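You operate a simulated robot arm through the tools that you are given. There is no shell and no other tool.

The job below is to be done with a simulated robot arm. You get a single attempt, and the scene is never put back.

## Task
Lay the blue window on the mat, wipe its water marks off with the yellow cloth, put both back. What is to be rubbed or washed off counts as gone when no trace of it is left.
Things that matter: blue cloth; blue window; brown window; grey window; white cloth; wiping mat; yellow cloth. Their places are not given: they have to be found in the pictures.

It is judged by the outcome, as a careful person would: the job done as asked, and still so three seconds after it is handed in. It fails if anything else is knocked over, pushed out of place, dropped, spilled or broken. Flat cloth is picked up by pressing the open fingertips on it (5 to 10 N) and closing them slowly along it; thin cloth reads only 2 to 8 mm in the jaws.

## Robot
A 7-joint arm with a two-finger parallel gripper, fixed in place. Base frame: the origin is on the floor under the middle of its stand, x ahead of it, y to its left, z up. Units: mm, degrees, N and s.
With the tool pointing down near the work surface it reaches from about 400 to 900 mm from the base axis. Its first joint turns from -143.0 to 143.0 degrees. Payload 3 kg.
The tool frame sits at the grasp point between the pads (the TCP): z along the fingers, y along the line on which they close. The tips reach 30 mm beyond it. Largest opening 94 mm; finger width 28, thickness 10; the body of the gripper, 50 by 96 mm, starts 55 mm behind the TCP.
Orientation is that of the tool frame in the base frame, as a unit quaternion [x, y, z, w]. With the fingers straight down and closing along the base's y, the tool's x points along the base's -x, its y along +y and its z along -z.

## Interface
- The arm moves only by the tool servo_tool. Its argument "deltas" is a list of rows, each a list of 3 entries, a list of its own where there are three numbers: the shift along the tool's x, y, z in units of 30 mm (1.0 is 30 mm), then the turn, a rotation vector about the tool's x, y, z in units of 5 degrees (1.0 is 5 degrees), then the closure in counts, from 0 (fully open) to 255 (shut). In form: [[[tx, ty, tz], [wx, wy, wz], grip], ...]. A call has 1 to 20 rows; each row shifts and turns the commanded pose from where the row before left it, along the tool's axes as they then stand. A call with a number of a shift or a turn outside -1 to 1 is refused whole. Each row takes 0.2 s and may step no farther than 50 mm and 8.6 degrees from the row before; otherwise, or with a gripper value out of range, the whole call is refused. A pose out of reach is approached as far as the arm can. The call stops where the force on the tool passes 40 N (or 10 N more than at its start, if that is more) or the arm is blocked; 0.2 s more then pass. The fingers move at their own pace (about 72 mm/s each) and stop on an object; they squeeze with about 27 N. The grip force told is the motor's: it shows also when the fingers shut on nothing. Time passes only in rows, and 0.2 s behind the last, so rows that do not move let the fingers close. The reply holds the time, the measured pose of the TCP, the force on the tool along the base axes, the opening and the grip force, in the units named above and with some noise, with the torque about the TCP (base axes, N m) and any sound that the robot's microphone picked up, and new pictures: "views" is both (left out), scene, wrist or none.
- Cameras (640 x 400 px; columns grow to the right, rows downward): "scene" is fixed at [51, -494.6, 1664.9]; the picture's right is [0.59, -0.81, 0.00], its down [-0.44, -0.32, -0.84] and it looks along [0.68, 0.49, -0.54] (base axes); focal length 335 px, centre (320, 200). "wrist" rides on the gripper at [76, 14, -103] in the tool frame; the picture's right is [-0.18, 0.98, 0.00], its down [-0.75, -0.14, -0.64] and it looks along [-0.63, -0.12, 0.77] (tool axes); focal length 243 px, centre (320, 200).
- pixel_to_xyz(camera, pixels): there is no depth. For up to 12 entries [column, row, z] of the newest picture of that camera ("zoom" is the newest enlarged one), the place [x, y] in the base frame at which the ray of that pixel passes the height z, good to about 2 mm, but the place of the scene camera against the robot may be out by one fixed shift of up to 12 mm in any direction. It takes no simulated time.
- inspect(camera, box): a new picture of the part [left, top, right, bottom] of that camera's present view, enlarged. It takes no simulated time.
- close_job(): hands the job in; it is judged then, once.

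Leave the gripper open and the arm clear of the work at the hand-in unless told otherwise.

The tools are called after "Emit:" by a JSON object that holds its "api" and its "payload". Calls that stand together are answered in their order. servo_tool: Moves the arm, as the interface text tells. Its arguments: {"type":"object","properties":{"deltas":{"type":"array"},"views":{"type":"string","enum":["both","scene","wrist","none"]}},"required":["deltas"]} The other tools are called the same way: pixel_to_xyz (camera, pixels) gives the place at which the rays of pixels pass given heights; inspect (camera, box) takes an enlarged picture of a part of a camera's view; close_job () hands the job in.

At the start:

```text
time_s: 0.0
position: [569.5, 386.3, 1159.4]
orientation: [0.0, 1.0, 0.0, -0.001]
ft_force: [-0.4, 1.1, 0.5]
moment: [0.01, -0.02, 0.01]
finger_gap: 94.0
gripper_force: 0.1
```

scene: 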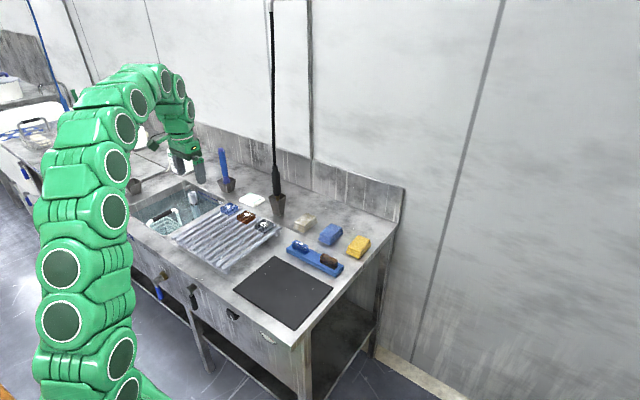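
wrist: 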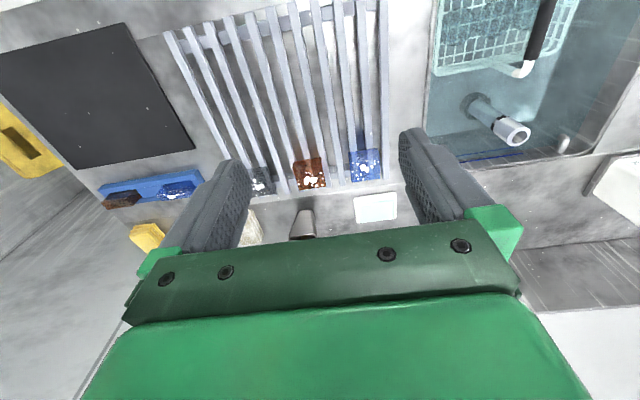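

I see a sink bench with a drying rack holding small windows (blue at about 228,210; brown 245,217; grey 262,226), a dark mat (283,292), and three folded cloths (305,223 white; 331,234 blue; 358,246 yellow). First I enlarge these areas for a closer look.

Emit:
{"api": "inspect", "payload": {"camera": "scene", "box": [170, 180, 300, 260]}}

Emit:
{"api": "inspect", "payload": {"camera": "scene", "box": [230, 200, 390, 300]}}

Emit:
{"api": "inspect", "payload": {"camera": "wrist", "box": [160, 100, 420, 260]}}

```text
4.92 times, centred on (235, 220) of scene
```

zoom: 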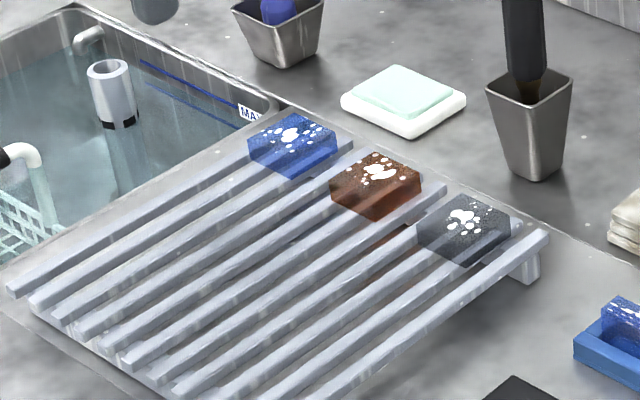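

```text
4.00 times, centred on (310, 250) of scene
```

zoom: 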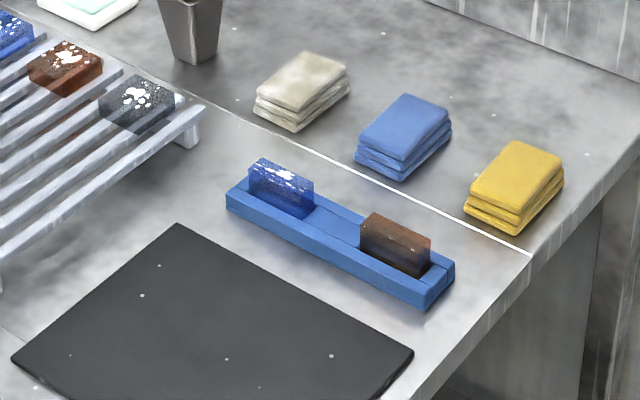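

```text
2.46 times, centred on (290, 180) of wrist
```

zoom: 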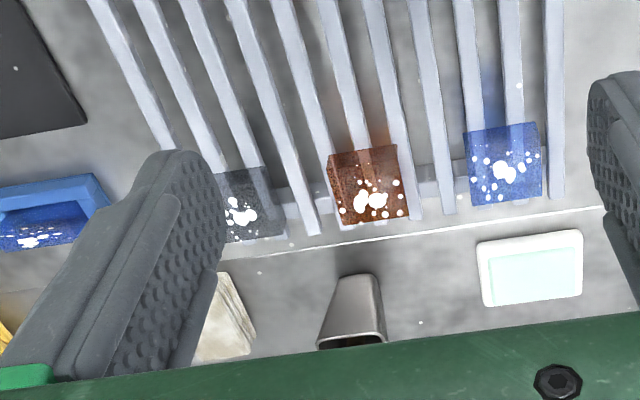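

Both the rack and the blue tray hold something blue and something brown, so I zoom in harder to tell which is the "blue window".

Emit:
{"api": "inspect", "payload": {"camera": "scene", "box": [280, 230, 350, 280]}}

Emit:
{"api": "inspect", "payload": {"camera": "scene", "box": [215, 195, 285, 245]}}

Emit:
{"api": "inspect", "payload": {"camera": "wrist", "box": [80, 160, 220, 250]}}

Emit:
{"api": "inspect", "payload": {"camera": "wrist", "box": [230, 130, 400, 230]}}

```text
8.00 times, centred on (315, 255) of scene
```

zoom: 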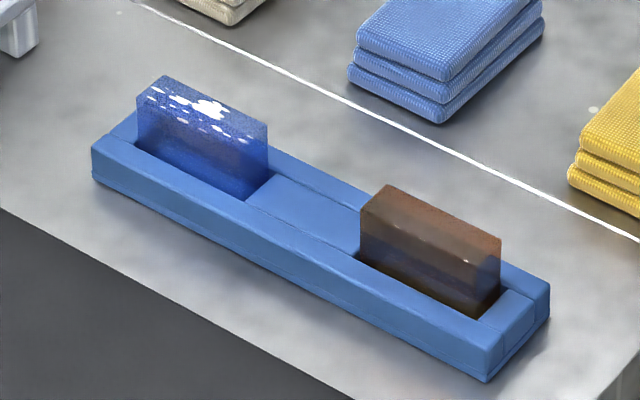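

```text
8.00 times, centred on (250, 220) of scene
```

zoom: 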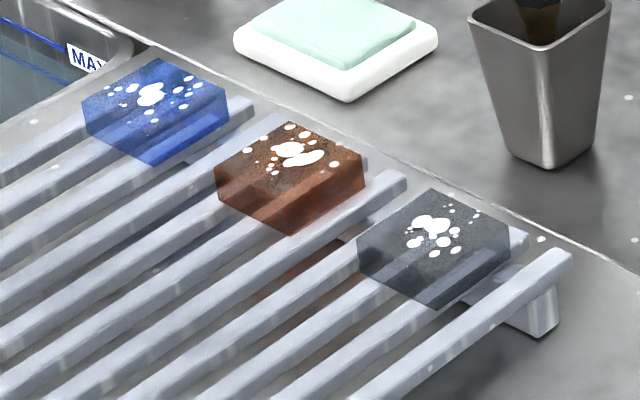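

```text
4.44 times, centred on (150, 205) of wrist
```

zoom: 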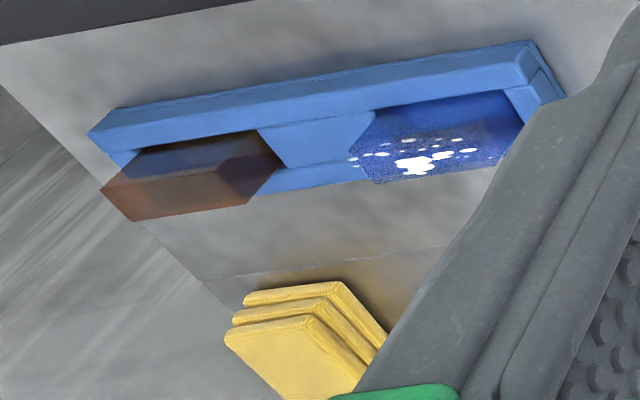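

```text
3.76 times, centred on (315, 180) of wrist
```

zoom: 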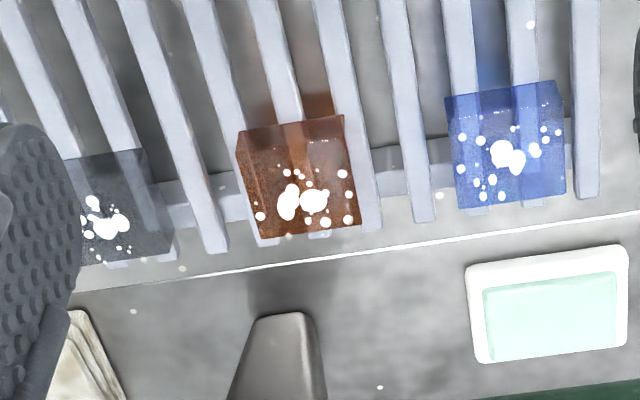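

The tray holds an upright blue pane with white marks and an upright brown one; the rack holds blue, brown and grey blocks with white marks. I need positions and sizes, so I triangulate the mat corners from both cameras at several heights to get the bench height.

Emit:
{"api": "pixel_to_xyz", "payload": {"camera": "scene", "pixels": [[274.5, 256, 700], [274.5, 256, 800], [274.5, 256, 900], [333, 288, 700], [333, 288, 800], [333, 288, 900]]}}

Emit:
{"api": "pixel_to_xyz", "payload": {"camera": "wrist", "pixels": [[195, 150, 700], [195, 150, 800], [195, 150, 900], [75, 168, 700], [75, 168, 800], [75, 168, 900], [130, 22, 700], [130, 22, 800], [130, 22, 900]]}}

```text
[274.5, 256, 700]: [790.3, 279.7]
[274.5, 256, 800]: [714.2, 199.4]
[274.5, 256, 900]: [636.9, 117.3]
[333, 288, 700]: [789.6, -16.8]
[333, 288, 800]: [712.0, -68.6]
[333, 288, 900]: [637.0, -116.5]
```

```text
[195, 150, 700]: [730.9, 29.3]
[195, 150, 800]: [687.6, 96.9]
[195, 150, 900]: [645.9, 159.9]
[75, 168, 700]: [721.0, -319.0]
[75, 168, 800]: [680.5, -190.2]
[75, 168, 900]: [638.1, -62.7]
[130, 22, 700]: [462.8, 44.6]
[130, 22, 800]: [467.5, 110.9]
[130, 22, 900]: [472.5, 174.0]
```

The mat corners intersect at about z = 870, so the bench top is near 870. Now I locate the tall black pole (277,205), the cups, the rack blocks, tray and cloths roughly, so my first viewing move is safe.

Emit:
{"api": "pixel_to_xyz", "payload": {"camera": "scene", "pixels": [[277, 214, 870], [276, 182, 930], [305, 232, 870], [331, 244, 870], [358, 257, 870], [315, 262, 870], [343, 268, 870], [288, 248, 870], [228, 210, 920], [245, 217, 920], [262, 226, 920], [228, 190, 870]]}}

Emit:
{"api": "pixel_to_xyz", "payload": {"camera": "wrist", "pixels": [[302, 225, 870], [146, 240, 870], [105, 190, 880], [195, 180, 880], [365, 165, 920], [310, 175, 920], [258, 182, 920], [376, 207, 870]]}}

```text
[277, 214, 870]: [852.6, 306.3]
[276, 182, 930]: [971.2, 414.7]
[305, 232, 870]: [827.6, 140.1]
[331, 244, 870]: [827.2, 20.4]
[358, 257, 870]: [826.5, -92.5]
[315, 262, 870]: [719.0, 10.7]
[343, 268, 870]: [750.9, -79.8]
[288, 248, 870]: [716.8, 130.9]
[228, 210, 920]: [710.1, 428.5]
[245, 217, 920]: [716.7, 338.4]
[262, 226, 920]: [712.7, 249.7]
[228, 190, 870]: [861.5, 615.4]
```

```text
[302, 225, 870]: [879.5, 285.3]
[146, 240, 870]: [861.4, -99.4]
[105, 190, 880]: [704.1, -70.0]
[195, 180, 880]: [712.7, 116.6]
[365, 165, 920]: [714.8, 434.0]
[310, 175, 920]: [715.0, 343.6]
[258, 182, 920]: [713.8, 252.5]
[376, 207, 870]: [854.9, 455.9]
```

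Bench z ≈ 870. Rack blocks sit at about x 713, y 430/340/250; the tray runs from about (715,120) to (735,-75); cloths sit at about x 830 (white y 140, blue y 20, yellow y -95); the mat spans x 471–660, y -102–141. Next I carry the open gripper high over the mat (y to about 30, z 1080) for a closer look at the tray and cloths.

Emit:
{"api": "servo_tool", "payload": {"deltas": [[[0, -0.99, 0.2], [0, 0, 0], 0], [[0, -0.99, 0.2], [0, 0, 0], 0], [[0, -0.99, 0.2], [0, 0, 0], 0], [[0, -0.99, 0.2], [0, 0, 0], 0], [[0, -0.99, 0.2], [0, 0, 0], 0], [[0, -0.99, 0.2], [0, 0, 0], 0], [[0, -0.99, 0.2], [0, 0, 0], 0], [[0, -0.99, 0.2], [0, 0, 0], 0], [[0, -0.99, 0.2], [0, 0, 0], 0], [[0, -0.99, 0.2], [0, 0, 0], 0], [[0, -0.99, 0.2], [0, 0, 0], 0], [[0, -0.99, 0.2], [0, 0, 0], 0], [[0, 0, 0], [0, 0, 0], 0]]}}

```text
time_s: 2.8
position: [568.6, 30.8, 1087.6]
orientation: [0.0, 1.0, 0.0, 0.0]
ft_force: [-0.7, 0.6, -0.4]
moment: [-0.01, 0.04, -0.02]
finger_gap: 94.3
gripper_force: 0.1
```

scene: 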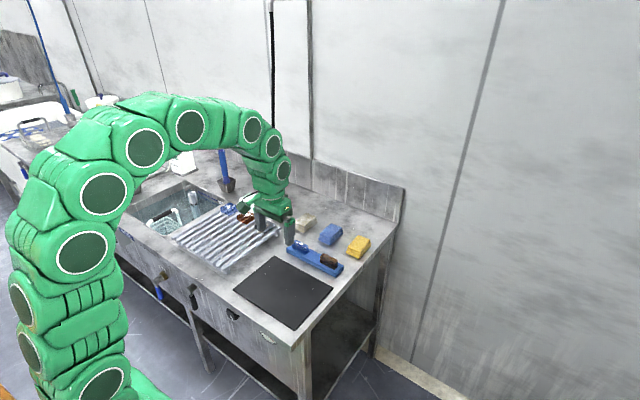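
wrist: 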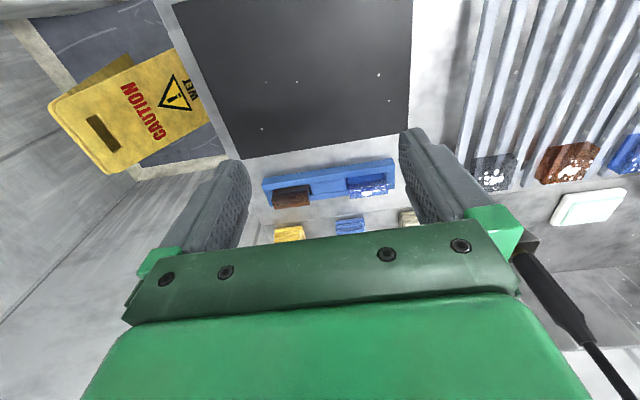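

The tray is now near (330,182) of the wrist view. I enlarge it and the rack blocks.

Emit:
{"api": "inspect", "payload": {"camera": "wrist", "box": [250, 140, 410, 240]}}

Emit:
{"api": "inspect", "payload": {"camera": "wrist", "box": [450, 100, 640, 220]}}

```text
4.00 times, centred on (330, 190) of wrist
```

zoom: 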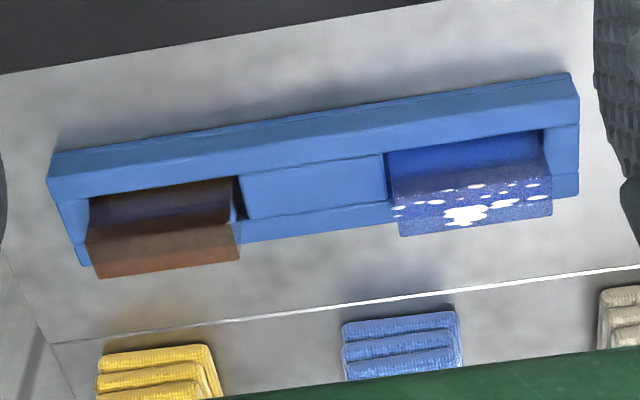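

```text
3.33 times, centred on (545, 160) of wrist
```

zoom: 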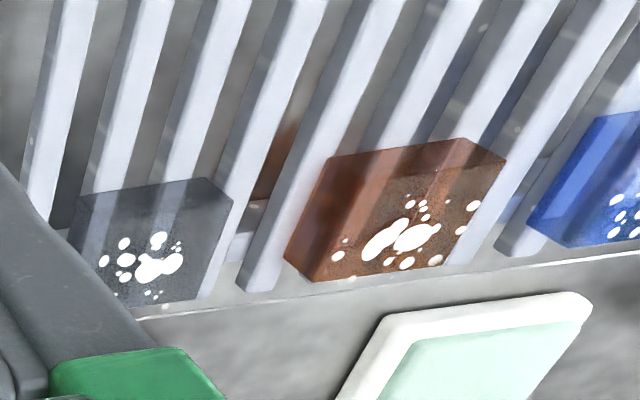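

Both the blue tray piece and the rack pieces carry white marks, so I need an even closer view. I lower the camera toward the tray (TCP about x 640, y 70, z 970, over the mat, clear of the tray).

Emit:
{"api": "servo_tool", "payload": {"deltas": [[[-0.48, 0.26, 0.78], [0, 0, 0], 0], [[-0.48, 0.26, 0.78], [0, 0, 0], 0], [[-0.48, 0.26, 0.78], [0, 0, 0], 0], [[-0.48, 0.26, 0.78], [0, 0, 0], 0], [[-0.48, 0.26, 0.78], [0, 0, 0], 0], [[0, 0, 0], [0, 0, 0], 0]], "views": "wrist"}}

Emit:
{"api": "inspect", "payload": {"camera": "wrist", "box": [200, 120, 440, 270]}}

```text
time_s: 4.2
position: [641.2, 70.2, 969.6]
orientation: [0.001, 1.0, -0.001, 0.0]
ft_force: [-0.2, 0.0, -0.2]
moment: [0.01, 0.0, -0.02]
finger_gap: 94.3
gripper_force: 0.1
```

wrist: 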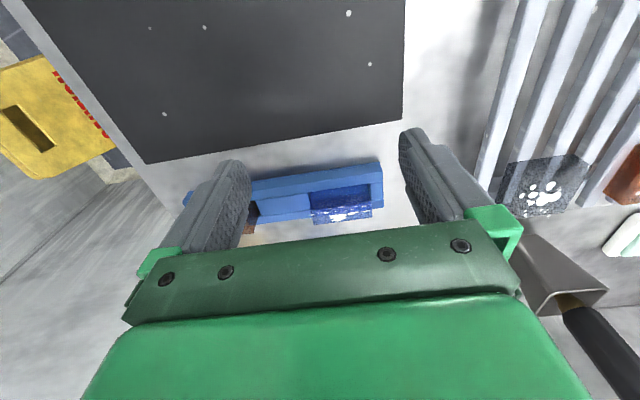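

```text
2.67 times, centred on (320, 195) of wrist
```

zoom: 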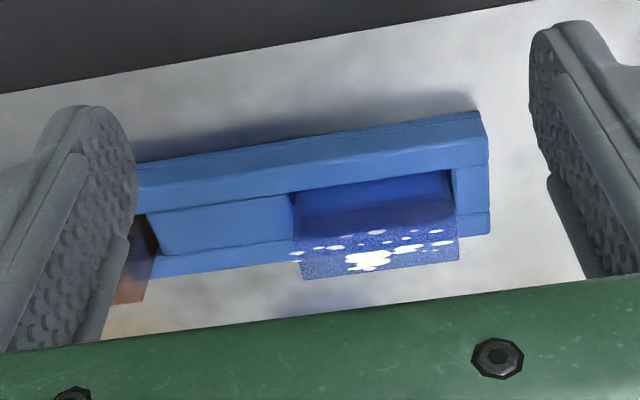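

I triangulate the far top edge of the tray's blue piece from both cameras to learn its height and size, and the same for the grey rack block's top.

Emit:
{"api": "pixel_to_xyz", "payload": {"camera": "wrist", "pixels": [[372.5, 216.7, 880], [372.5, 216.7, 900], [372.5, 216.7, 920], [313.6, 224.2, 880], [313.6, 224.2, 900], [313.6, 224.2, 920], [310.5, 200.5, 900], [310.5, 200.5, 880], [382, 162, 880], [383, 207, 880], [370.5, 193, 900], [370.5, 193, 880]]}}

Emit:
{"api": "pixel_to_xyz", "payload": {"camera": "scene", "pixels": [[300.25, 239.4, 880], [300.25, 239.4, 900], [300.25, 239.4, 920], [313.5, 245.6, 880], [313.5, 245.6, 900], [313.5, 245.6, 920]]}}

```text
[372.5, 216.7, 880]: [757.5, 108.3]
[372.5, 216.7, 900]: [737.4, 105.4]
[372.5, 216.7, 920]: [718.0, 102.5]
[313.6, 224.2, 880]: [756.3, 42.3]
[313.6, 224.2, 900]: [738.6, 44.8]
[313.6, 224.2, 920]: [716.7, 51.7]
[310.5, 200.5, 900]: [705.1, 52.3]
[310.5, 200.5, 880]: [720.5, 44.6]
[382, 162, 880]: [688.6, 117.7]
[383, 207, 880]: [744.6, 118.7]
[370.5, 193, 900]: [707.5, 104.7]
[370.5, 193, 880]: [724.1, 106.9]
```

```text
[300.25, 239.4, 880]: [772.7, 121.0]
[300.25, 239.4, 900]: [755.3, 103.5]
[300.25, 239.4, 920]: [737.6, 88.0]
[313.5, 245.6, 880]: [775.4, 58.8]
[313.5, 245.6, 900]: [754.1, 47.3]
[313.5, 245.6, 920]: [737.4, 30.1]
```

Distances are ambiguous from this slant, so I want a straight-down view. I raise the TCP to about (702, 75, 1020) and turn the tool about +39° about its y so the wrist camera looks vertically down on the tray.

Emit:
{"api": "servo_tool", "payload": {"deltas": [[[-0.67, 0.05, -0.56], [0, 0, 0], 0], [[-0.67, 0.05, -0.56], [0, 0, 0], 0], [[-0.67, 0.05, -0.56], [0, 0, 0], 0], [[0, 0, 0], [0, 1, 0], 0], [[0, 0, 0], [0, 1, 0], 0], [[0, 0, 0], [0, 1, 0], 0], [[0, 0, 0], [0, 1, 0], 0], [[0, 0, 0], [0, 1, 0], 0], [[0, 0, 0], [0, 1, 0], 0], [[0, 0, 0], [0, 1, 0], 0], [[0, 0, 0], [0, 0.86, 0], 0], [[0, 0, 0], [0, 0, 0], 0]]}}

Emit:
{"api": "inspect", "payload": {"camera": "wrist", "box": [220, 120, 420, 245]}}

```text
time_s: 6.8
position: [695.4, 75.0, 1010.9]
orientation: [0.0, 0.972, -0.001, -0.235]
ft_force: [0.5, 0.4, 0.0]
moment: [0.0, 0.01, -0.04]
finger_gap: 93.8
gripper_force: 0.1
out of reach, approached as far as the arm can: row 9, 10, 11
```

scene: 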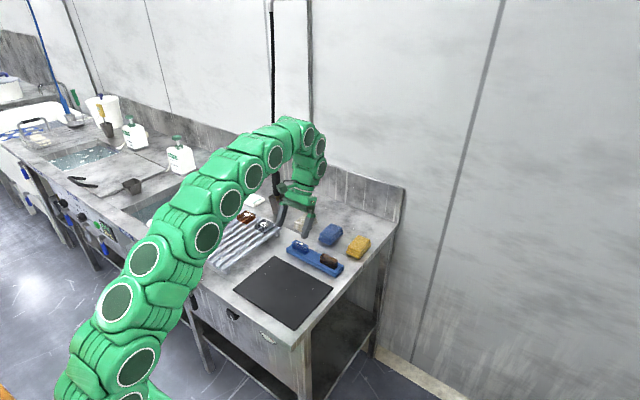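
wrist: 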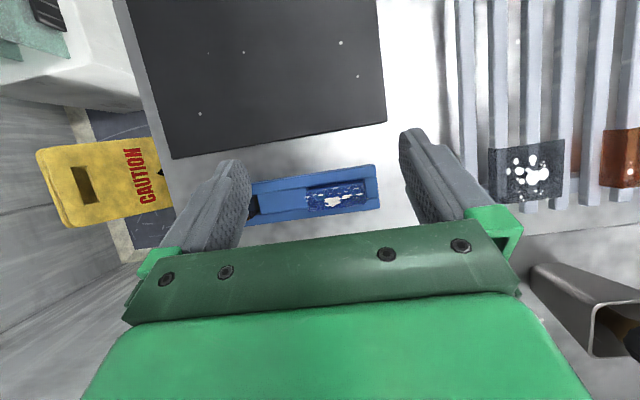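

```text
3.20 times, centred on (320, 182) of wrist
```

zoom: 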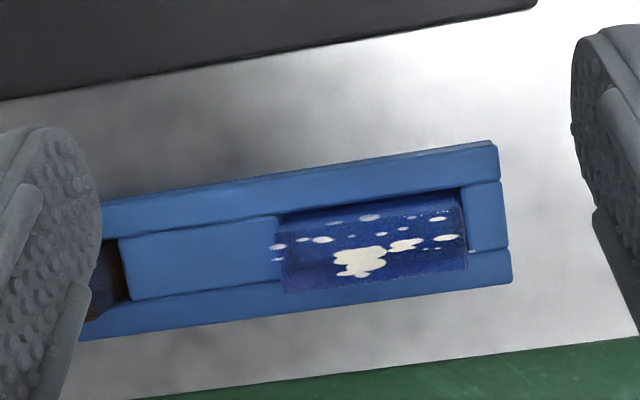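

From almost straight above, the tray's blue piece fills a pocket, with marks on its upper face. I look closer at the rack pieces, the brown tray piece and the rest of the scene before deciding.

Emit:
{"api": "inspect", "payload": {"camera": "wrist", "box": [440, 100, 640, 225]}}

Emit:
{"api": "inspect", "payload": {"camera": "scene", "box": [0, 60, 220, 240]}}

Emit:
{"api": "inspect", "payload": {"camera": "scene", "box": [280, 230, 350, 280]}}

```text
3.20 times, centred on (540, 162) of wrist
```

zoom: 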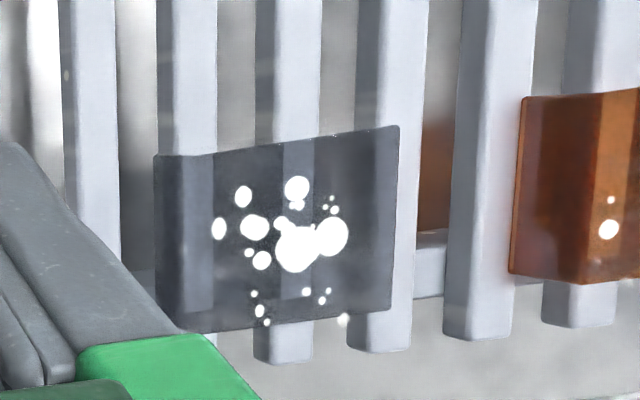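

```text
2.22 times, centred on (110, 150) of scene
```

zoom: 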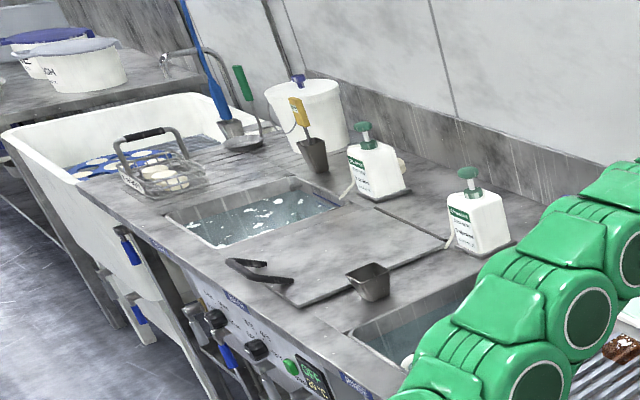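

```text
8.00 times, centred on (315, 255) of scene
```

zoom: 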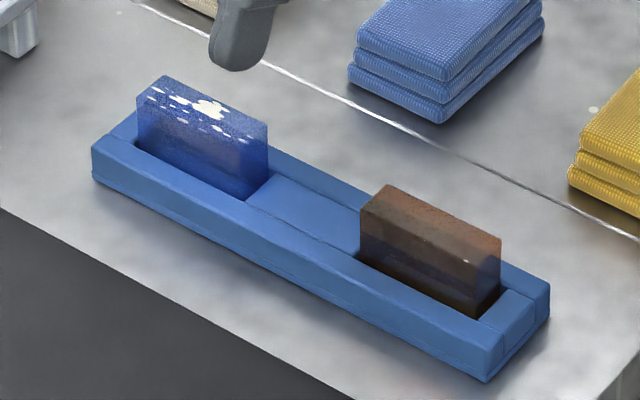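

All five glassy pieces look alike, but only the rack holds a full set of blue, brown and grey, each with drying water marks on its upper face. So the three "windows" named are most consistently the rack row. I want a close look at the rack's blue one before committing; first I turn the tool back upright (25° of it) and check the result.

Emit:
{"api": "servo_tool", "payload": {"deltas": [[[0, 0, 0], [0, -1, 0], 0], [[0, 0, 0], [0, -1, 0], 0], [[0, 0, 0], [0, -1, 0], 0], [[0, 0, 0], [0, -1, 0], 0], [[0, 0, 0], [0, -1, 0], 0], [[0, 0, 0], [0, 0, 0], 0]], "views": "none"}}

```text
time_s: 8.2
position: [693.8, 72.6, 1010.8]
orientation: [0.0, 0.999, 0.0, -0.039]
ft_force: [0.2, -0.4, -0.1]
moment: [0.01, 0.01, 0.03]
finger_gap: 93.7
gripper_force: 0.0
```

It is now 4.5° from upright. I finish that turn and travel at z ≈ 1015 along +y to about (619, 445) to see the rack's blue piece close up.

Emit:
{"api": "servo_tool", "payload": {"deltas": [[[0, 0, 0], [0, -0.9, 0], 0], [[0.19, 0.954, -0.03], [0, 0, 0], 0], [[0.19, 0.954, -0.03], [0, 0, 0], 0], [[0.19, 0.954, -0.03], [0, 0, 0], 0], [[0.19, 0.954, -0.03], [0, 0, 0], 0], [[0.19, 0.954, -0.03], [0, 0, 0], 0], [[0.19, 0.954, -0.03], [0, 0, 0], 0], [[0.19, 0.954, -0.03], [0, 0, 0], 0], [[0.19, 0.954, -0.03], [0, 0, 0], 0], [[0.19, 0.954, -0.03], [0, 0, 0], 0], [[0.19, 0.954, -0.03], [0, 0, 0], 0], [[0.19, 0.954, -0.03], [0, 0, 0], 0], [[0.19, 0.954, -0.03], [0, 0, 0], 0], [[0.19, 0.954, -0.03], [0, 0, 0], 0], [[0, 0, 0], [0, 0, 0], 0]]}}

Emit:
{"api": "inspect", "payload": {"camera": "wrist", "box": [200, 120, 440, 270]}}

```text
time_s: 11.4
position: [620.4, 444.6, 1021.8]
orientation: [0.0, 1.0, 0.0, 0.002]
ft_force: [0.8, 0.1, -0.7]
moment: [0.01, 0.02, 0.0]
finger_gap: 94.0
gripper_force: 0.0
```

scene: 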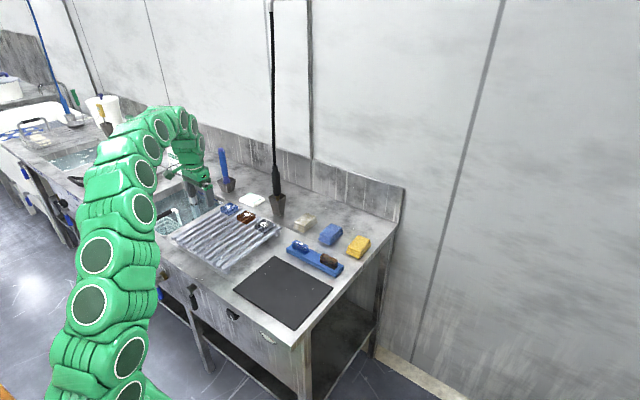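
wrist: 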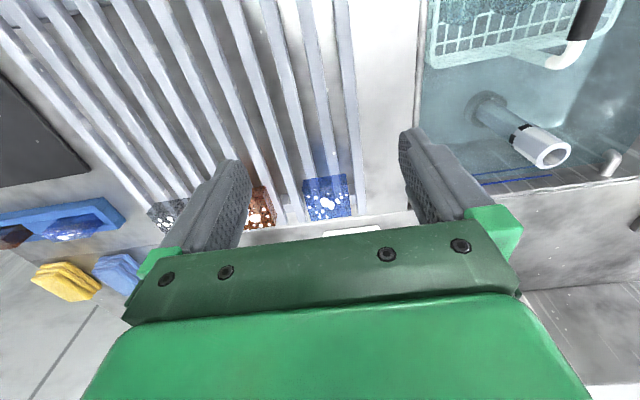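

```text
2.67 times, centred on (320, 195) of wrist
```

zoom: 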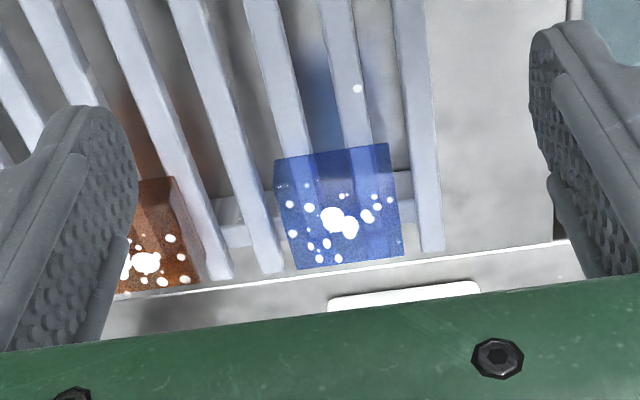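

From here the tray is also visible obliquely at (60,225). I enlarge that and the rack's blue piece once more.

Emit:
{"api": "inspect", "payload": {"camera": "wrist", "box": [0, 180, 160, 310]}}

Emit:
{"api": "inspect", "payload": {"camera": "wrist", "box": [280, 155, 380, 230]}}

Emit:
{"api": "pixel_to_xyz", "payload": {"camera": "wrist", "pixels": [[303, 178.5, 920], [345.5, 174, 920], [351, 215.5, 920], [311, 220.5, 920], [303, 178.5, 910], [345.5, 174, 910], [351, 215.5, 910], [311, 220.5, 910]]}}

```text
3.08 times, centred on (80, 245) of wrist
```

zoom: 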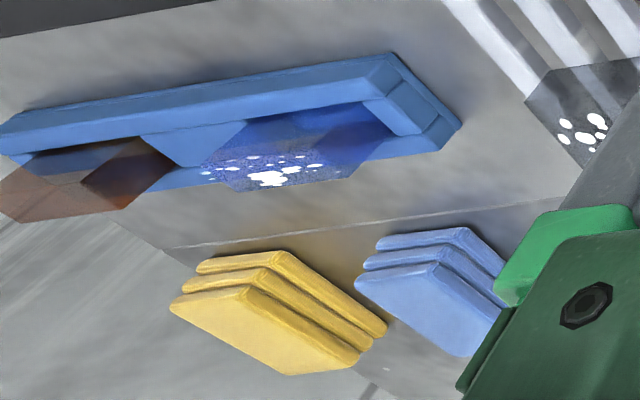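

```text
5.33 times, centred on (330, 192) of wrist
```

zoom: 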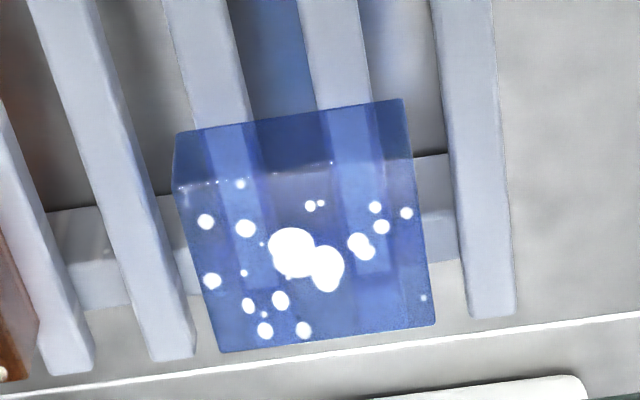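

```text
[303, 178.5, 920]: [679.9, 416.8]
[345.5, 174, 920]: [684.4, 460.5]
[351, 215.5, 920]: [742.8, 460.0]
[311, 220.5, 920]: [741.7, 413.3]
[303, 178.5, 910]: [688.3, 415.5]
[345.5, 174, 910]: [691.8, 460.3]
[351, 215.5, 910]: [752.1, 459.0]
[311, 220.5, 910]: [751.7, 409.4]
```

The enlarged pictures are centred wider than I assumed for some boxes, so I redo the triangulation with corrected pixels: tray blue piece far top edge, and the rack blue block's top corners.

Emit:
{"api": "pixel_to_xyz", "payload": {"camera": "scene", "pixels": [[295.25, 239.4, 900], [295.25, 239.4, 920], [308.5, 245.6, 900], [308.5, 245.6, 920], [229.4, 202.25, 900], [229.4, 202.25, 920], [238.5, 206.9, 900], [238.5, 206.9, 920], [220.4, 207.5, 900], [220.4, 207.5, 920]]}}

Emit:
{"api": "pixel_to_xyz", "payload": {"camera": "wrist", "pixels": [[311.2, 221, 900], [311.2, 221, 920], [352, 215.9, 900], [352, 215.9, 920], [302.8, 190, 900], [302.8, 190, 920], [346.9, 185, 900], [346.9, 185, 920], [303.4, 179.7, 890], [345.6, 173.4, 890], [303.4, 179.7, 900], [345.6, 173.4, 900]]}}

```text
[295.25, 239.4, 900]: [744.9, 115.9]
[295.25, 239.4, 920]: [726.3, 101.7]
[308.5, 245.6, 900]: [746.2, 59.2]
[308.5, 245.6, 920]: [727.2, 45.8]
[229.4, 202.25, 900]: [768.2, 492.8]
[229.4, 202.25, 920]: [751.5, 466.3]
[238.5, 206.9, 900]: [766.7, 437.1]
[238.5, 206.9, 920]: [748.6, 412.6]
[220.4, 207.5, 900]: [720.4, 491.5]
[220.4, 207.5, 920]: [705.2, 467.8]
```

```text
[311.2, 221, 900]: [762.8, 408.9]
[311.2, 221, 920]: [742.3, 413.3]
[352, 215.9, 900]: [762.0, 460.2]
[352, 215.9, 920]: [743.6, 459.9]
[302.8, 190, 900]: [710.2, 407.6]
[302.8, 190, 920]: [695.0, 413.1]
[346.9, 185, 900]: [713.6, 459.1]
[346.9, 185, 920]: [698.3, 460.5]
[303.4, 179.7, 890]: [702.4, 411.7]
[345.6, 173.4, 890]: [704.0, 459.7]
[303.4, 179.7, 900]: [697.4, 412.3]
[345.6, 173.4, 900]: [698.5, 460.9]
```

The rack's blue piece measures about 48 × 47 × 20 mm, lying on slats at z ≈ 900 (top ≈ 920), centre about (719.5, 436.5). The tray pieces are thicker bricks (about 56 × 30, top 910), i.e. a different sort of thing. So the rack's blue plate is the window. I move above it to about (719.5, 436.5, 965) and check alignment.

Emit:
{"api": "servo_tool", "payload": {"deltas": [[[-0.825, -0.07, 0], [0, 0, 0], 0], [[-0.825, -0.07, 0], [0, 0, 0], 0], [[-0.825, -0.07, 0], [0, 0, 0], 0], [[-0.825, -0.06, 0], [0, 0, 0], 0], [[0, 0, 0.63], [0, 0, 0], 0], [[0, 0, 0.63], [0, 0, 0], 0], [[0, 0, 0.63], [0, 0, 0], 0], [[0, 0, 0], [0, 0, 0], 0]]}}

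Emit:
{"api": "inspect", "payload": {"camera": "wrist", "box": [220, 90, 420, 215]}}

```text
time_s: 13.2
position: [718.8, 436.7, 967.4]
orientation: [-0.001, 1.0, 0.0, 0.002]
ft_force: [-0.2, 0.0, 0.3]
moment: [0.01, 0.01, -0.03]
finger_gap: 94.0
gripper_force: 0.0
```

scene: 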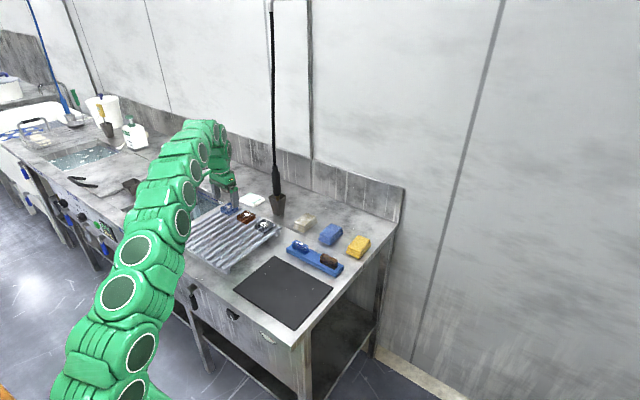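
wrist: 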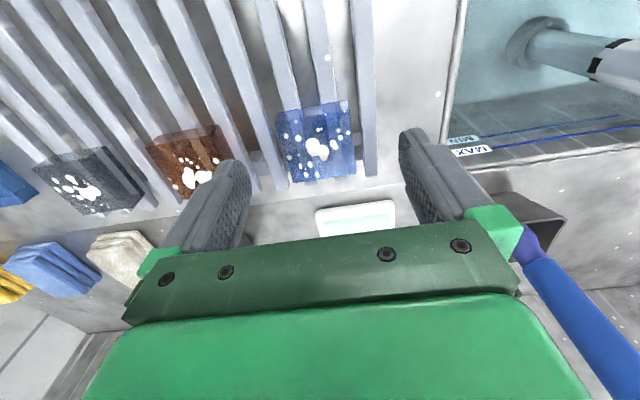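

```text
3.20 times, centred on (320, 152) of wrist
```

zoom: 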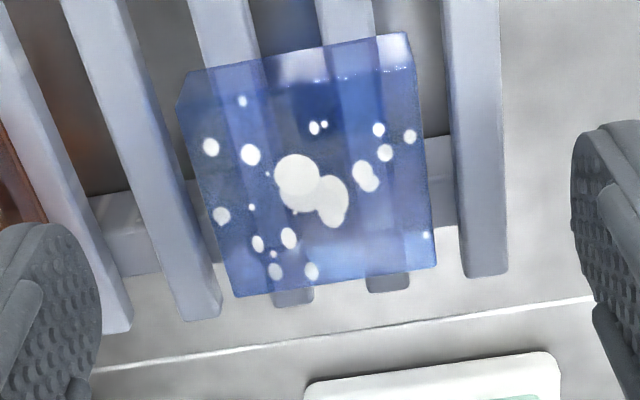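

I check the block's corner positions from this closer view.

Emit:
{"api": "pixel_to_xyz", "payload": {"camera": "wrist", "pixels": [[275.6, 123.75, 920], [349.7, 111.25, 920], [293.75, 182.8, 920], [356.6, 172.8, 920], [279.4, 112.5, 900], [346.6, 100, 900], [305, 185.5, 900], [345, 181.5, 900], [275.6, 123.75, 918], [293.75, 182.8, 918]]}}

```text
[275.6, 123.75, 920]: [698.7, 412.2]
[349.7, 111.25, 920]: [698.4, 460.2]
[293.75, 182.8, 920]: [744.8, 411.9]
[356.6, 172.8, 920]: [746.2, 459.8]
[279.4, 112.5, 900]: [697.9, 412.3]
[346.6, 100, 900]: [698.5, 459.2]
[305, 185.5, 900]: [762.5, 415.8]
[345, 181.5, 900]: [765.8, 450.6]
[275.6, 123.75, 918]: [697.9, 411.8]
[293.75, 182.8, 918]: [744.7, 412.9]
```

The window is square to the axes: x 698–745, y 412–460, centre (722, 436), bottom 900, top 920. This is its home. I descend to z 935 (tips at 905, above the slats) and close on its y sides.

Emit:
{"api": "servo_tool", "payload": {"deltas": [[[-0.1, -0.02, 0.36], [0, 0, 0], 0], [[0, 0, 0.36], [0, 0, 0], 0], [[0, 0, 0.36], [0, 0, 0], 0], [[0, 0, 0], [0, 0, 0], 0], [[0, 0, 0], [0, 0, 0], 100], [[0, 0, 0], [0, 0, 0], 130], [[0, 0, 0], [0, 0, 0], 160], [[0, 0, 0], [0, 0, 0], 200], [[0, 0, 0], [0, 0, 0], 255], [[0, 0, 0], [0, 0, 0], 255]]}}

```text
time_s: 15.4
position: [721.3, 436.0, 933.0]
orientation: [0.0, 1.0, 0.0, 0.002]
ft_force: [0.5, 0.4, 0.7]
moment: [0.03, -0.02, -0.02]
finger_gap: 49.6
gripper_force: 27.5
```

scene: 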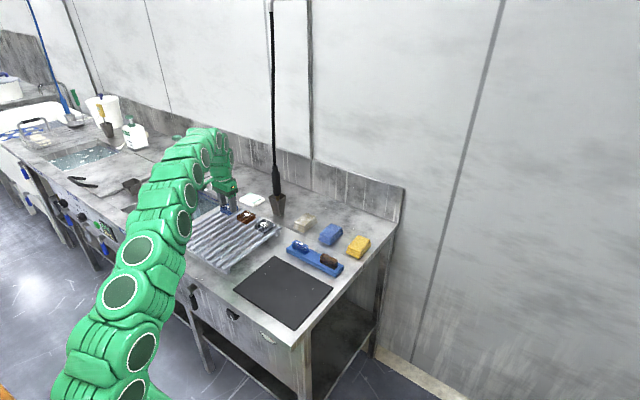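
wrist: 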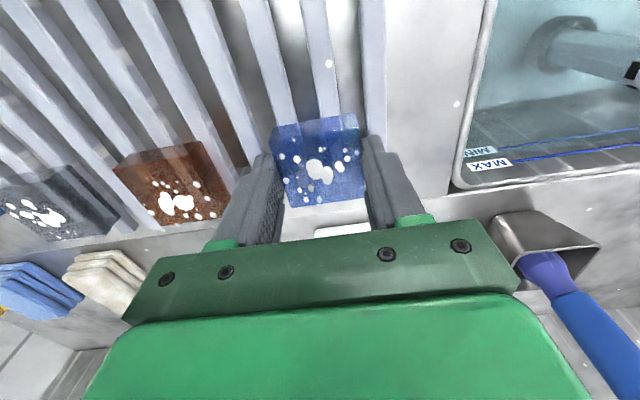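

Gripped: gap 49.6 mm, 27.5 N; resting TCP at (721.3, 436.0, 933.0) – I'll return it there. I lift straight up 75 mm and check.

Emit:
{"api": "servo_tool", "payload": {"deltas": [[[0, 0, -0.3], [0, 0, 0], 255], [[0, 0, -0.6], [0, 0, 0], 255], [[0, 0, -0.8], [0, 0, 0], 255], [[0, 0, -0.8], [0, 0, 0], 255], [[0, 0, 0], [0, 0, 0], 255]]}}

```text
time_s: 16.6
position: [722.7, 437.1, 1008.7]
orientation: [0.0, 1.0, 0.0, 0.002]
ft_force: [0.2, -0.7, -0.7]
moment: [-0.03, -0.03, 0.0]
finger_gap: 49.3
gripper_force: 27.3
```

scene: 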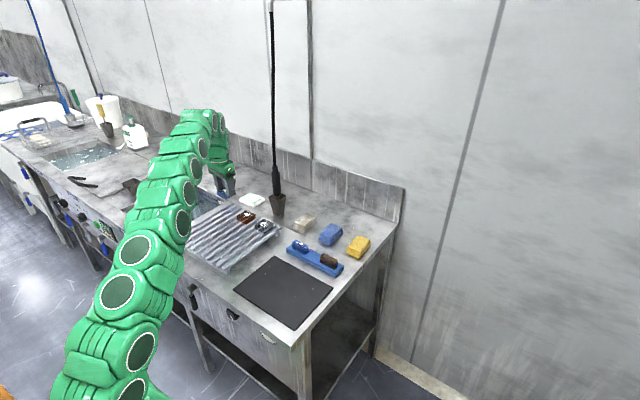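
wrist: 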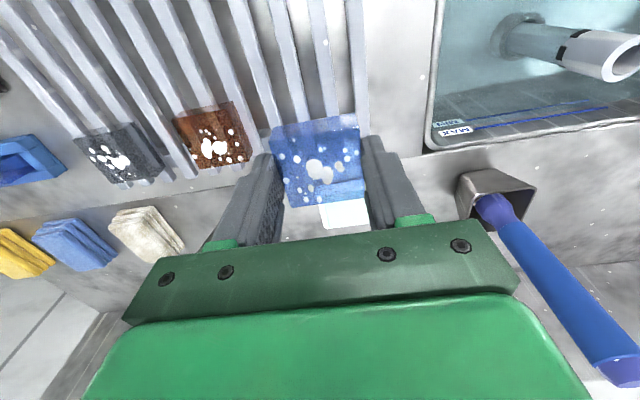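

The window is held and lifted. I carry it at z ≈ 1009 to the mat middle, about (570, 20).

Emit:
{"api": "servo_tool", "payload": {"deltas": [[[0.364, -0.993, 0], [0, 0, 0], 255], [[0.364, -0.993, 0], [0, 0, 0], 255], [[0.364, -0.993, 0], [0, 0, 0], 255], [[0.364, -0.993, 0], [0, 0, 0], 255], [[0.364, -0.993, 0], [0, 0, 0], 255], [[0.364, -0.993, 0], [0, 0, 0], 255], [[0.364, -0.993, 0], [0, 0, 0], 255], [[0.364, -0.993, 0], [0, 0, 0], 255], [[0.364, -0.993, 0], [0, 0, 0], 255], [[0.364, -0.993, 0], [0, 0, 0], 255], [[0.364, -0.993, 0], [0, 0, 0], 255], [[0.364, -0.993, 0], [0, 0, 0], 255], [[0.364, -0.993, 0], [0, 0, 0], 255], [[0.364, -0.993, 0], [0, 0, 0], 255], [[0, 0, 0], [0, 0, 0], 255]]}}

```text
time_s: 19.8
position: [570.1, 18.5, 1008.6]
orientation: [0.0, 1.0, 0.0, 0.0]
ft_force: [-0.6, 0.1, -0.6]
moment: [-0.02, -0.01, 0.01]
finger_gap: 49.4
gripper_force: 26.6
```

scene: 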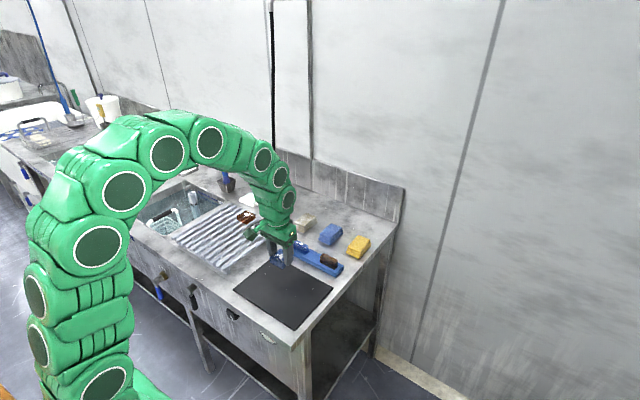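
wrist: 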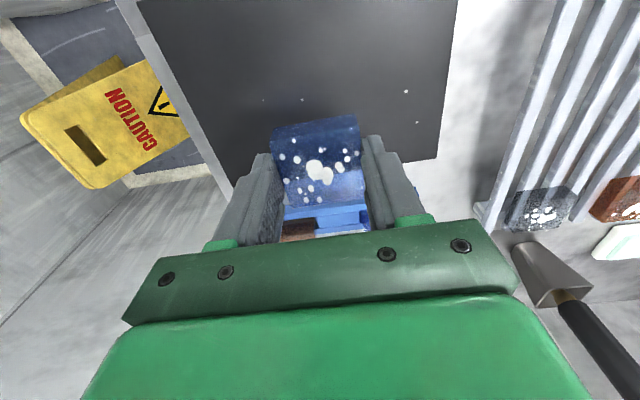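

Over the mat now. I descend to about z 912 (window bottom about 879), then feel for contact.

Emit:
{"api": "servo_tool", "payload": {"deltas": [[[0, 0, 0.8], [0, 0, 0], 255], [[0, 0, 0.8], [0, 0, 0], 255], [[0, 0, 0.8], [0, 0, 0], 255], [[0, 0, 0.8], [0, 0, 0], 255], [[0, 0, 0], [0, 0, 0], 255]], "views": "wrist"}}

Emit:
{"api": "servo_tool", "payload": {"deltas": [[[0, 0, 0.05], [0, 0, 0], 255], [[0, 0, 0.05], [0, 0, 0], 255], [[0, 0, 0], [0, 0, 0], 255]], "views": "none"}}

```text
time_s: 21.0
position: [570.0, 19.5, 912.0]
orientation: [0.0, 1.0, -0.001, 0.001]
ft_force: [0.5, 0.4, -1.4]
moment: [0.01, -0.01, -0.04]
finger_gap: 49.5
gripper_force: 27.0
```

wrist: 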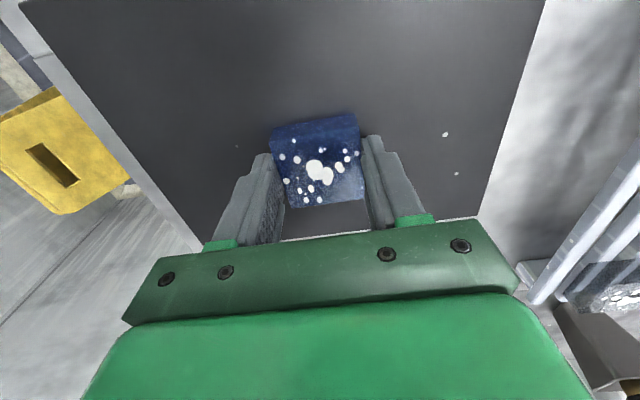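

```text
time_s: 21.8
position: [570.2, 20.4, 909.1]
orientation: [0.0, 1.0, 0.0, 0.001]
ft_force: [-0.2, -1.2, -1.4]
moment: [0.01, 0.02, 0.0]
finger_gap: 49.7
gripper_force: 27.2
```

Still free at z 909 (force about -1 N is only the window's weight). I go on down in 1 mm steps.

Emit:
{"api": "servo_tool", "payload": {"deltas": [[[0, 0, 0.035], [0, 0, 0], 255], [[0, 0, 0.035], [0, 0, 0], 255], [[0, 0, 0], [0, 0, 0], 255]], "views": "none"}}

Emit:
{"api": "servo_tool", "payload": {"deltas": [[[0, 0, 0.035], [0, 0, 0], 255], [[0, 0, 0], [0, 0, 0], 255]], "views": "none"}}

Emit:
{"api": "servo_tool", "payload": {"deltas": [[[0, 0, 0.035], [0, 0, 0], 255], [[0, 0, 0], [0, 0, 0], 255]], "views": "none"}}

```text
time_s: 22.6
position: [570.3, 20.0, 906.2]
orientation: [-0.001, 1.0, 0.0, 0.002]
ft_force: [-0.1, 0.2, -1.7]
moment: [-0.01, 0.01, 0.03]
finger_gap: 49.5
gripper_force: 26.8
```

```text
time_s: 23.2
position: [569.8, 19.9, 905.6]
orientation: [0.0, 1.0, 0.0, 0.002]
ft_force: [-0.3, 0.5, -1.6]
moment: [0.02, -0.02, 0.01]
finger_gap: 49.4
gripper_force: 26.6
```

```text
time_s: 23.8
position: [570.7, 19.0, 904.5]
orientation: [0.0, 1.0, -0.001, 0.002]
ft_force: [-0.5, -0.1, -1.4]
moment: [-0.02, -0.01, 0.0]
finger_gap: 49.7
gripper_force: 26.8
```

No contact yet at 904.5. Continuing in small steps.

Emit:
{"api": "servo_tool", "payload": {"deltas": [[[0, 0, 0.035], [0, 0, 0], 255], [[0, 0, 0], [0, 0, 0], 255]], "views": "none"}}

Emit:
{"api": "servo_tool", "payload": {"deltas": [[[0, 0, 0.035], [0, 0, 0], 255], [[0, 0, 0], [0, 0, 0], 255]], "views": "none"}}

Emit:
{"api": "servo_tool", "payload": {"deltas": [[[0, 0, 0.035], [0, 0, 0], 255], [[0, 0, 0], [0, 0, 0], 255]], "views": "none"}}

```text
time_s: 24.4
position: [570.0, 19.4, 903.9]
orientation: [-0.001, 1.0, 0.001, 0.002]
ft_force: [-4.2, 0.3, 19.0]
moment: [0.03, 0.11, -0.01]
finger_gap: 49.3
gripper_force: 26.9
```

```text
time_s: 25.0
position: [570.2, 19.8, 902.3]
orientation: [0.0, 1.0, 0.0, 0.002]
ft_force: [3.2, 1.0, 18.7]
moment: [0.0, -0.16, -0.02]
finger_gap: 49.4
gripper_force: 26.8
```

```text
time_s: 25.6
position: [569.7, 18.2, 901.0]
orientation: [0.0, 1.0, 0.0, 0.001]
ft_force: [4.9, 0.0, 19.2]
moment: [-0.03, -0.14, -0.01]
finger_gap: 49.6
gripper_force: 26.7
```

Contact at z ≈ 904 (19 N), so the mat top is about z 871; the window is seated. I stop pressing, open the fingers fully, and rise to look.

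Emit:
{"api": "servo_tool", "payload": {"deltas": [[[0, 0, -0.06], [0, 0, 0], 255], [[0, 0, 0], [0, 0, 0], 120], [[0, 0, 0], [0, 0, 0], 60], [[0, 0, 0], [0, 0, 0], 0], [[0, 0, 0], [0, 0, 0], 0], [[0, 0, -0.6], [0, 0, 0], 0], [[0, 0, -0.9], [0, 0, 0], 0], [[0, 0, -0.9], [0, 0, 0], 0], [[0, 0, 0], [0, 0, 0], 0]]}}

Emit:
{"api": "inspect", "payload": {"camera": "wrist", "box": [220, 90, 420, 215]}}

```text
time_s: 27.6
position: [569.5, 19.6, 975.8]
orientation: [0.0, 1.0, 0.0, 0.002]
ft_force: [1.4, -0.6, -0.8]
moment: [0.01, -0.03, -0.02]
finger_gap: 94.0
gripper_force: 0.1
```

scene: 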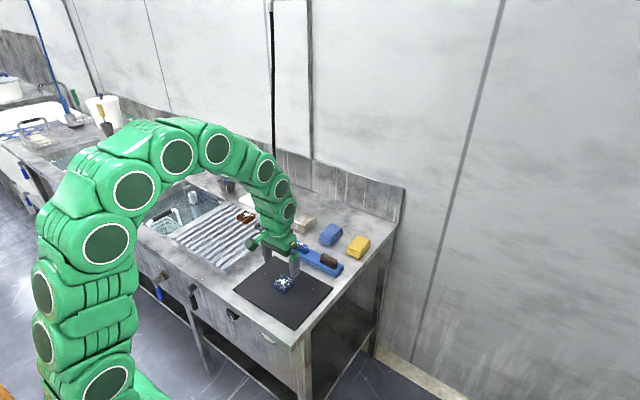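
wrist: 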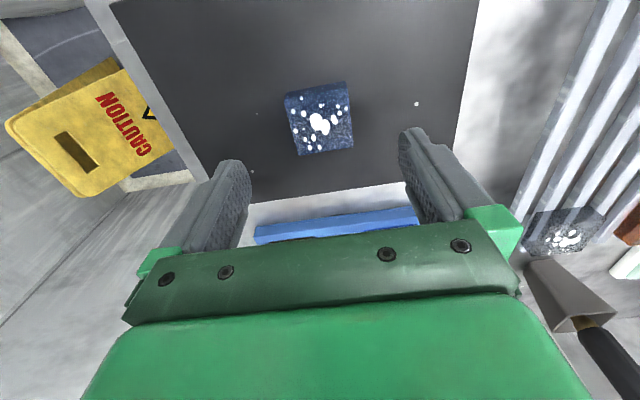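

```text
3.20 times, centred on (320, 152) of wrist
```

zoom: 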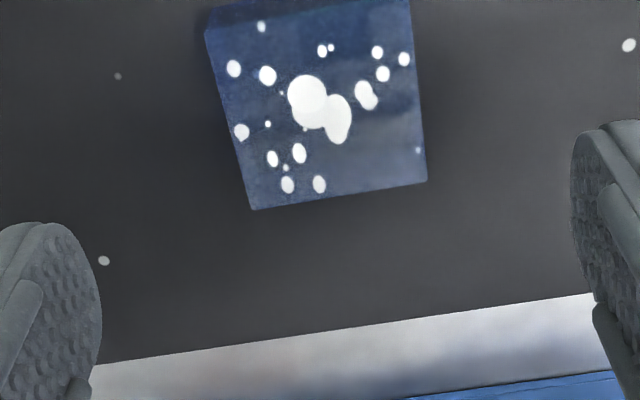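

The window lies on the mat with marks facing up. I note its corners, then move toward the yellow cloth, to about (733, -74, 1000), to view it.

Emit:
{"api": "pixel_to_xyz", "payload": {"camera": "wrist", "pixels": [[299, 155.6, 891], [353.75, 146.6, 891], [284, 101.6, 891], [348, 90, 891]]}}

Emit:
{"api": "servo_tool", "payload": {"deltas": [[[-0.908, -0.52, -0.133], [0, 0, 0], 0], [[-0.908, -0.52, -0.133], [0, 0, 0], 0], [[-0.908, -0.52, -0.133], [0, 0, 0], 0], [[-0.908, -0.52, -0.133], [0, 0, 0], 0], [[-0.908, -0.52, -0.133], [0, 0, 0], 0], [[-0.908, -0.52, -0.133], [0, 0, 0], 0], [[0, 0, 0], [0, 0, 0], 0]]}}

Emit:
{"api": "inspect", "payload": {"camera": "wrist", "box": [200, 120, 440, 270]}}

```text
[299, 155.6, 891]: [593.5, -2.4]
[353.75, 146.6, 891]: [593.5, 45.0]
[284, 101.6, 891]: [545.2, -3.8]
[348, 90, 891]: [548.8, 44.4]
```

```text
time_s: 29.2
position: [733.5, -75.4, 998.9]
orientation: [0.0, 1.0, 0.0, 0.001]
ft_force: [0.1, 0.7, 0.9]
moment: [0.0, 0.02, -0.01]
finger_gap: 94.2
gripper_force: 0.1
```

scene: 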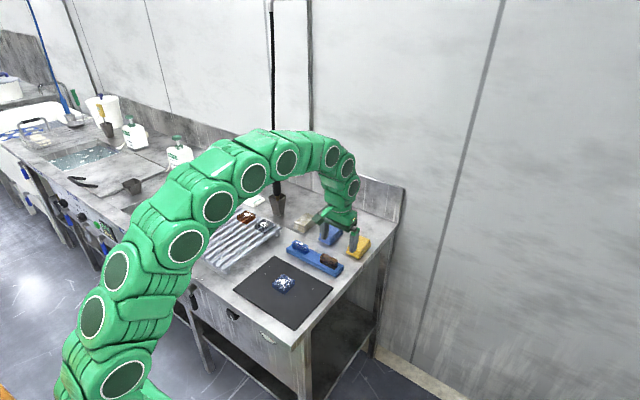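
wrist: 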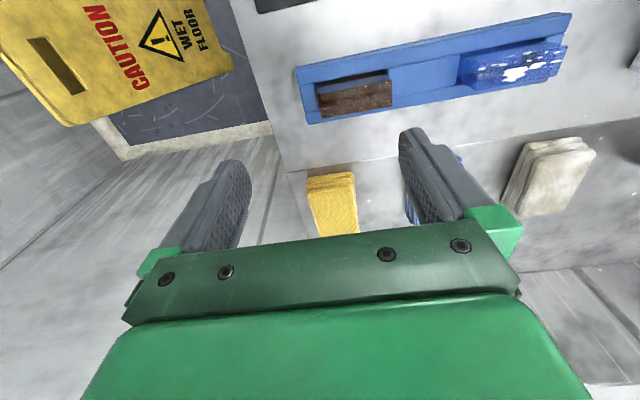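

```text
2.67 times, centred on (320, 195) of wrist
```

zoom: 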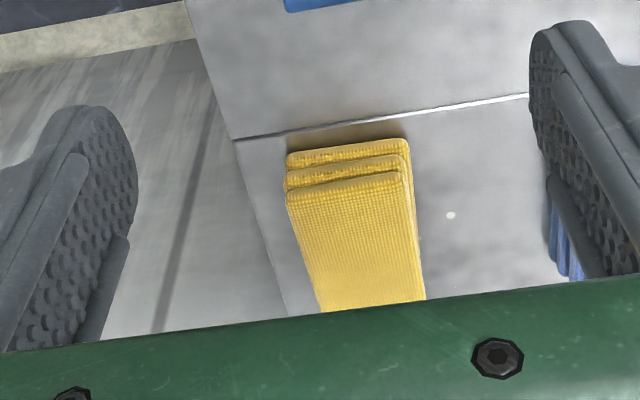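

The window's centre is (570, 21), square to the axes. The yellow folded cloth shows between the fingers around (330,200). I compute its corner positions from both cameras.

Emit:
{"api": "pixel_to_xyz", "payload": {"camera": "wrist", "pixels": [[307.6, 193.1, 896], [350, 184.9, 896], [307.6, 193.1, 890], [350, 184.9, 890], [308, 182.5, 872], [352, 175, 872], [359, 231, 896], [321, 234, 896]]}}

Emit:
{"api": "pixel_to_xyz", "payload": {"camera": "scene", "pixels": [[347.5, 247, 896], [358, 235, 896], [370.75, 239.5, 896], [361.25, 252.5, 896], [346, 253, 870], [360.5, 258.75, 870], [370.75, 245, 870]]}}

Emit:
{"api": "inspect", "payload": {"camera": "scene", "box": [310, 220, 390, 270]}}

```text
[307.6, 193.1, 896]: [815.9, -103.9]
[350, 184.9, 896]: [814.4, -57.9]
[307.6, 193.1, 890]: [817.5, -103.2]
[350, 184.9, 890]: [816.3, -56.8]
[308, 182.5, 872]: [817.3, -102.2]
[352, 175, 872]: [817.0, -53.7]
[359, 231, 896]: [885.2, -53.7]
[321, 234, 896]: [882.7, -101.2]
```

```text
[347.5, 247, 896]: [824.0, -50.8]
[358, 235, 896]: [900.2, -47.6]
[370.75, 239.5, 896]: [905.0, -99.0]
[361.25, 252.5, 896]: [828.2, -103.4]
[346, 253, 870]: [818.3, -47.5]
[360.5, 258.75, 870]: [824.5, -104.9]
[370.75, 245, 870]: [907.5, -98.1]
```

```text
8.00 times, centred on (350, 245) of scene
```

zoom: 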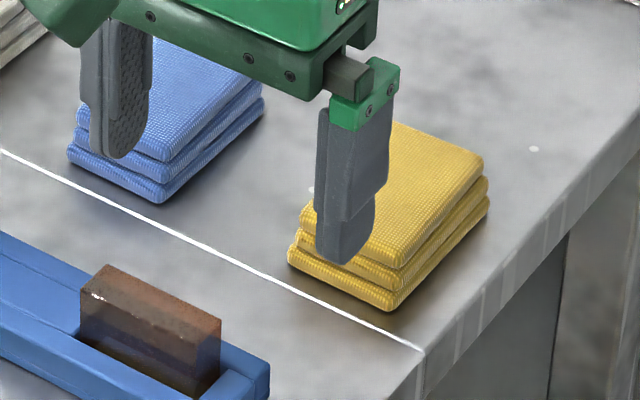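

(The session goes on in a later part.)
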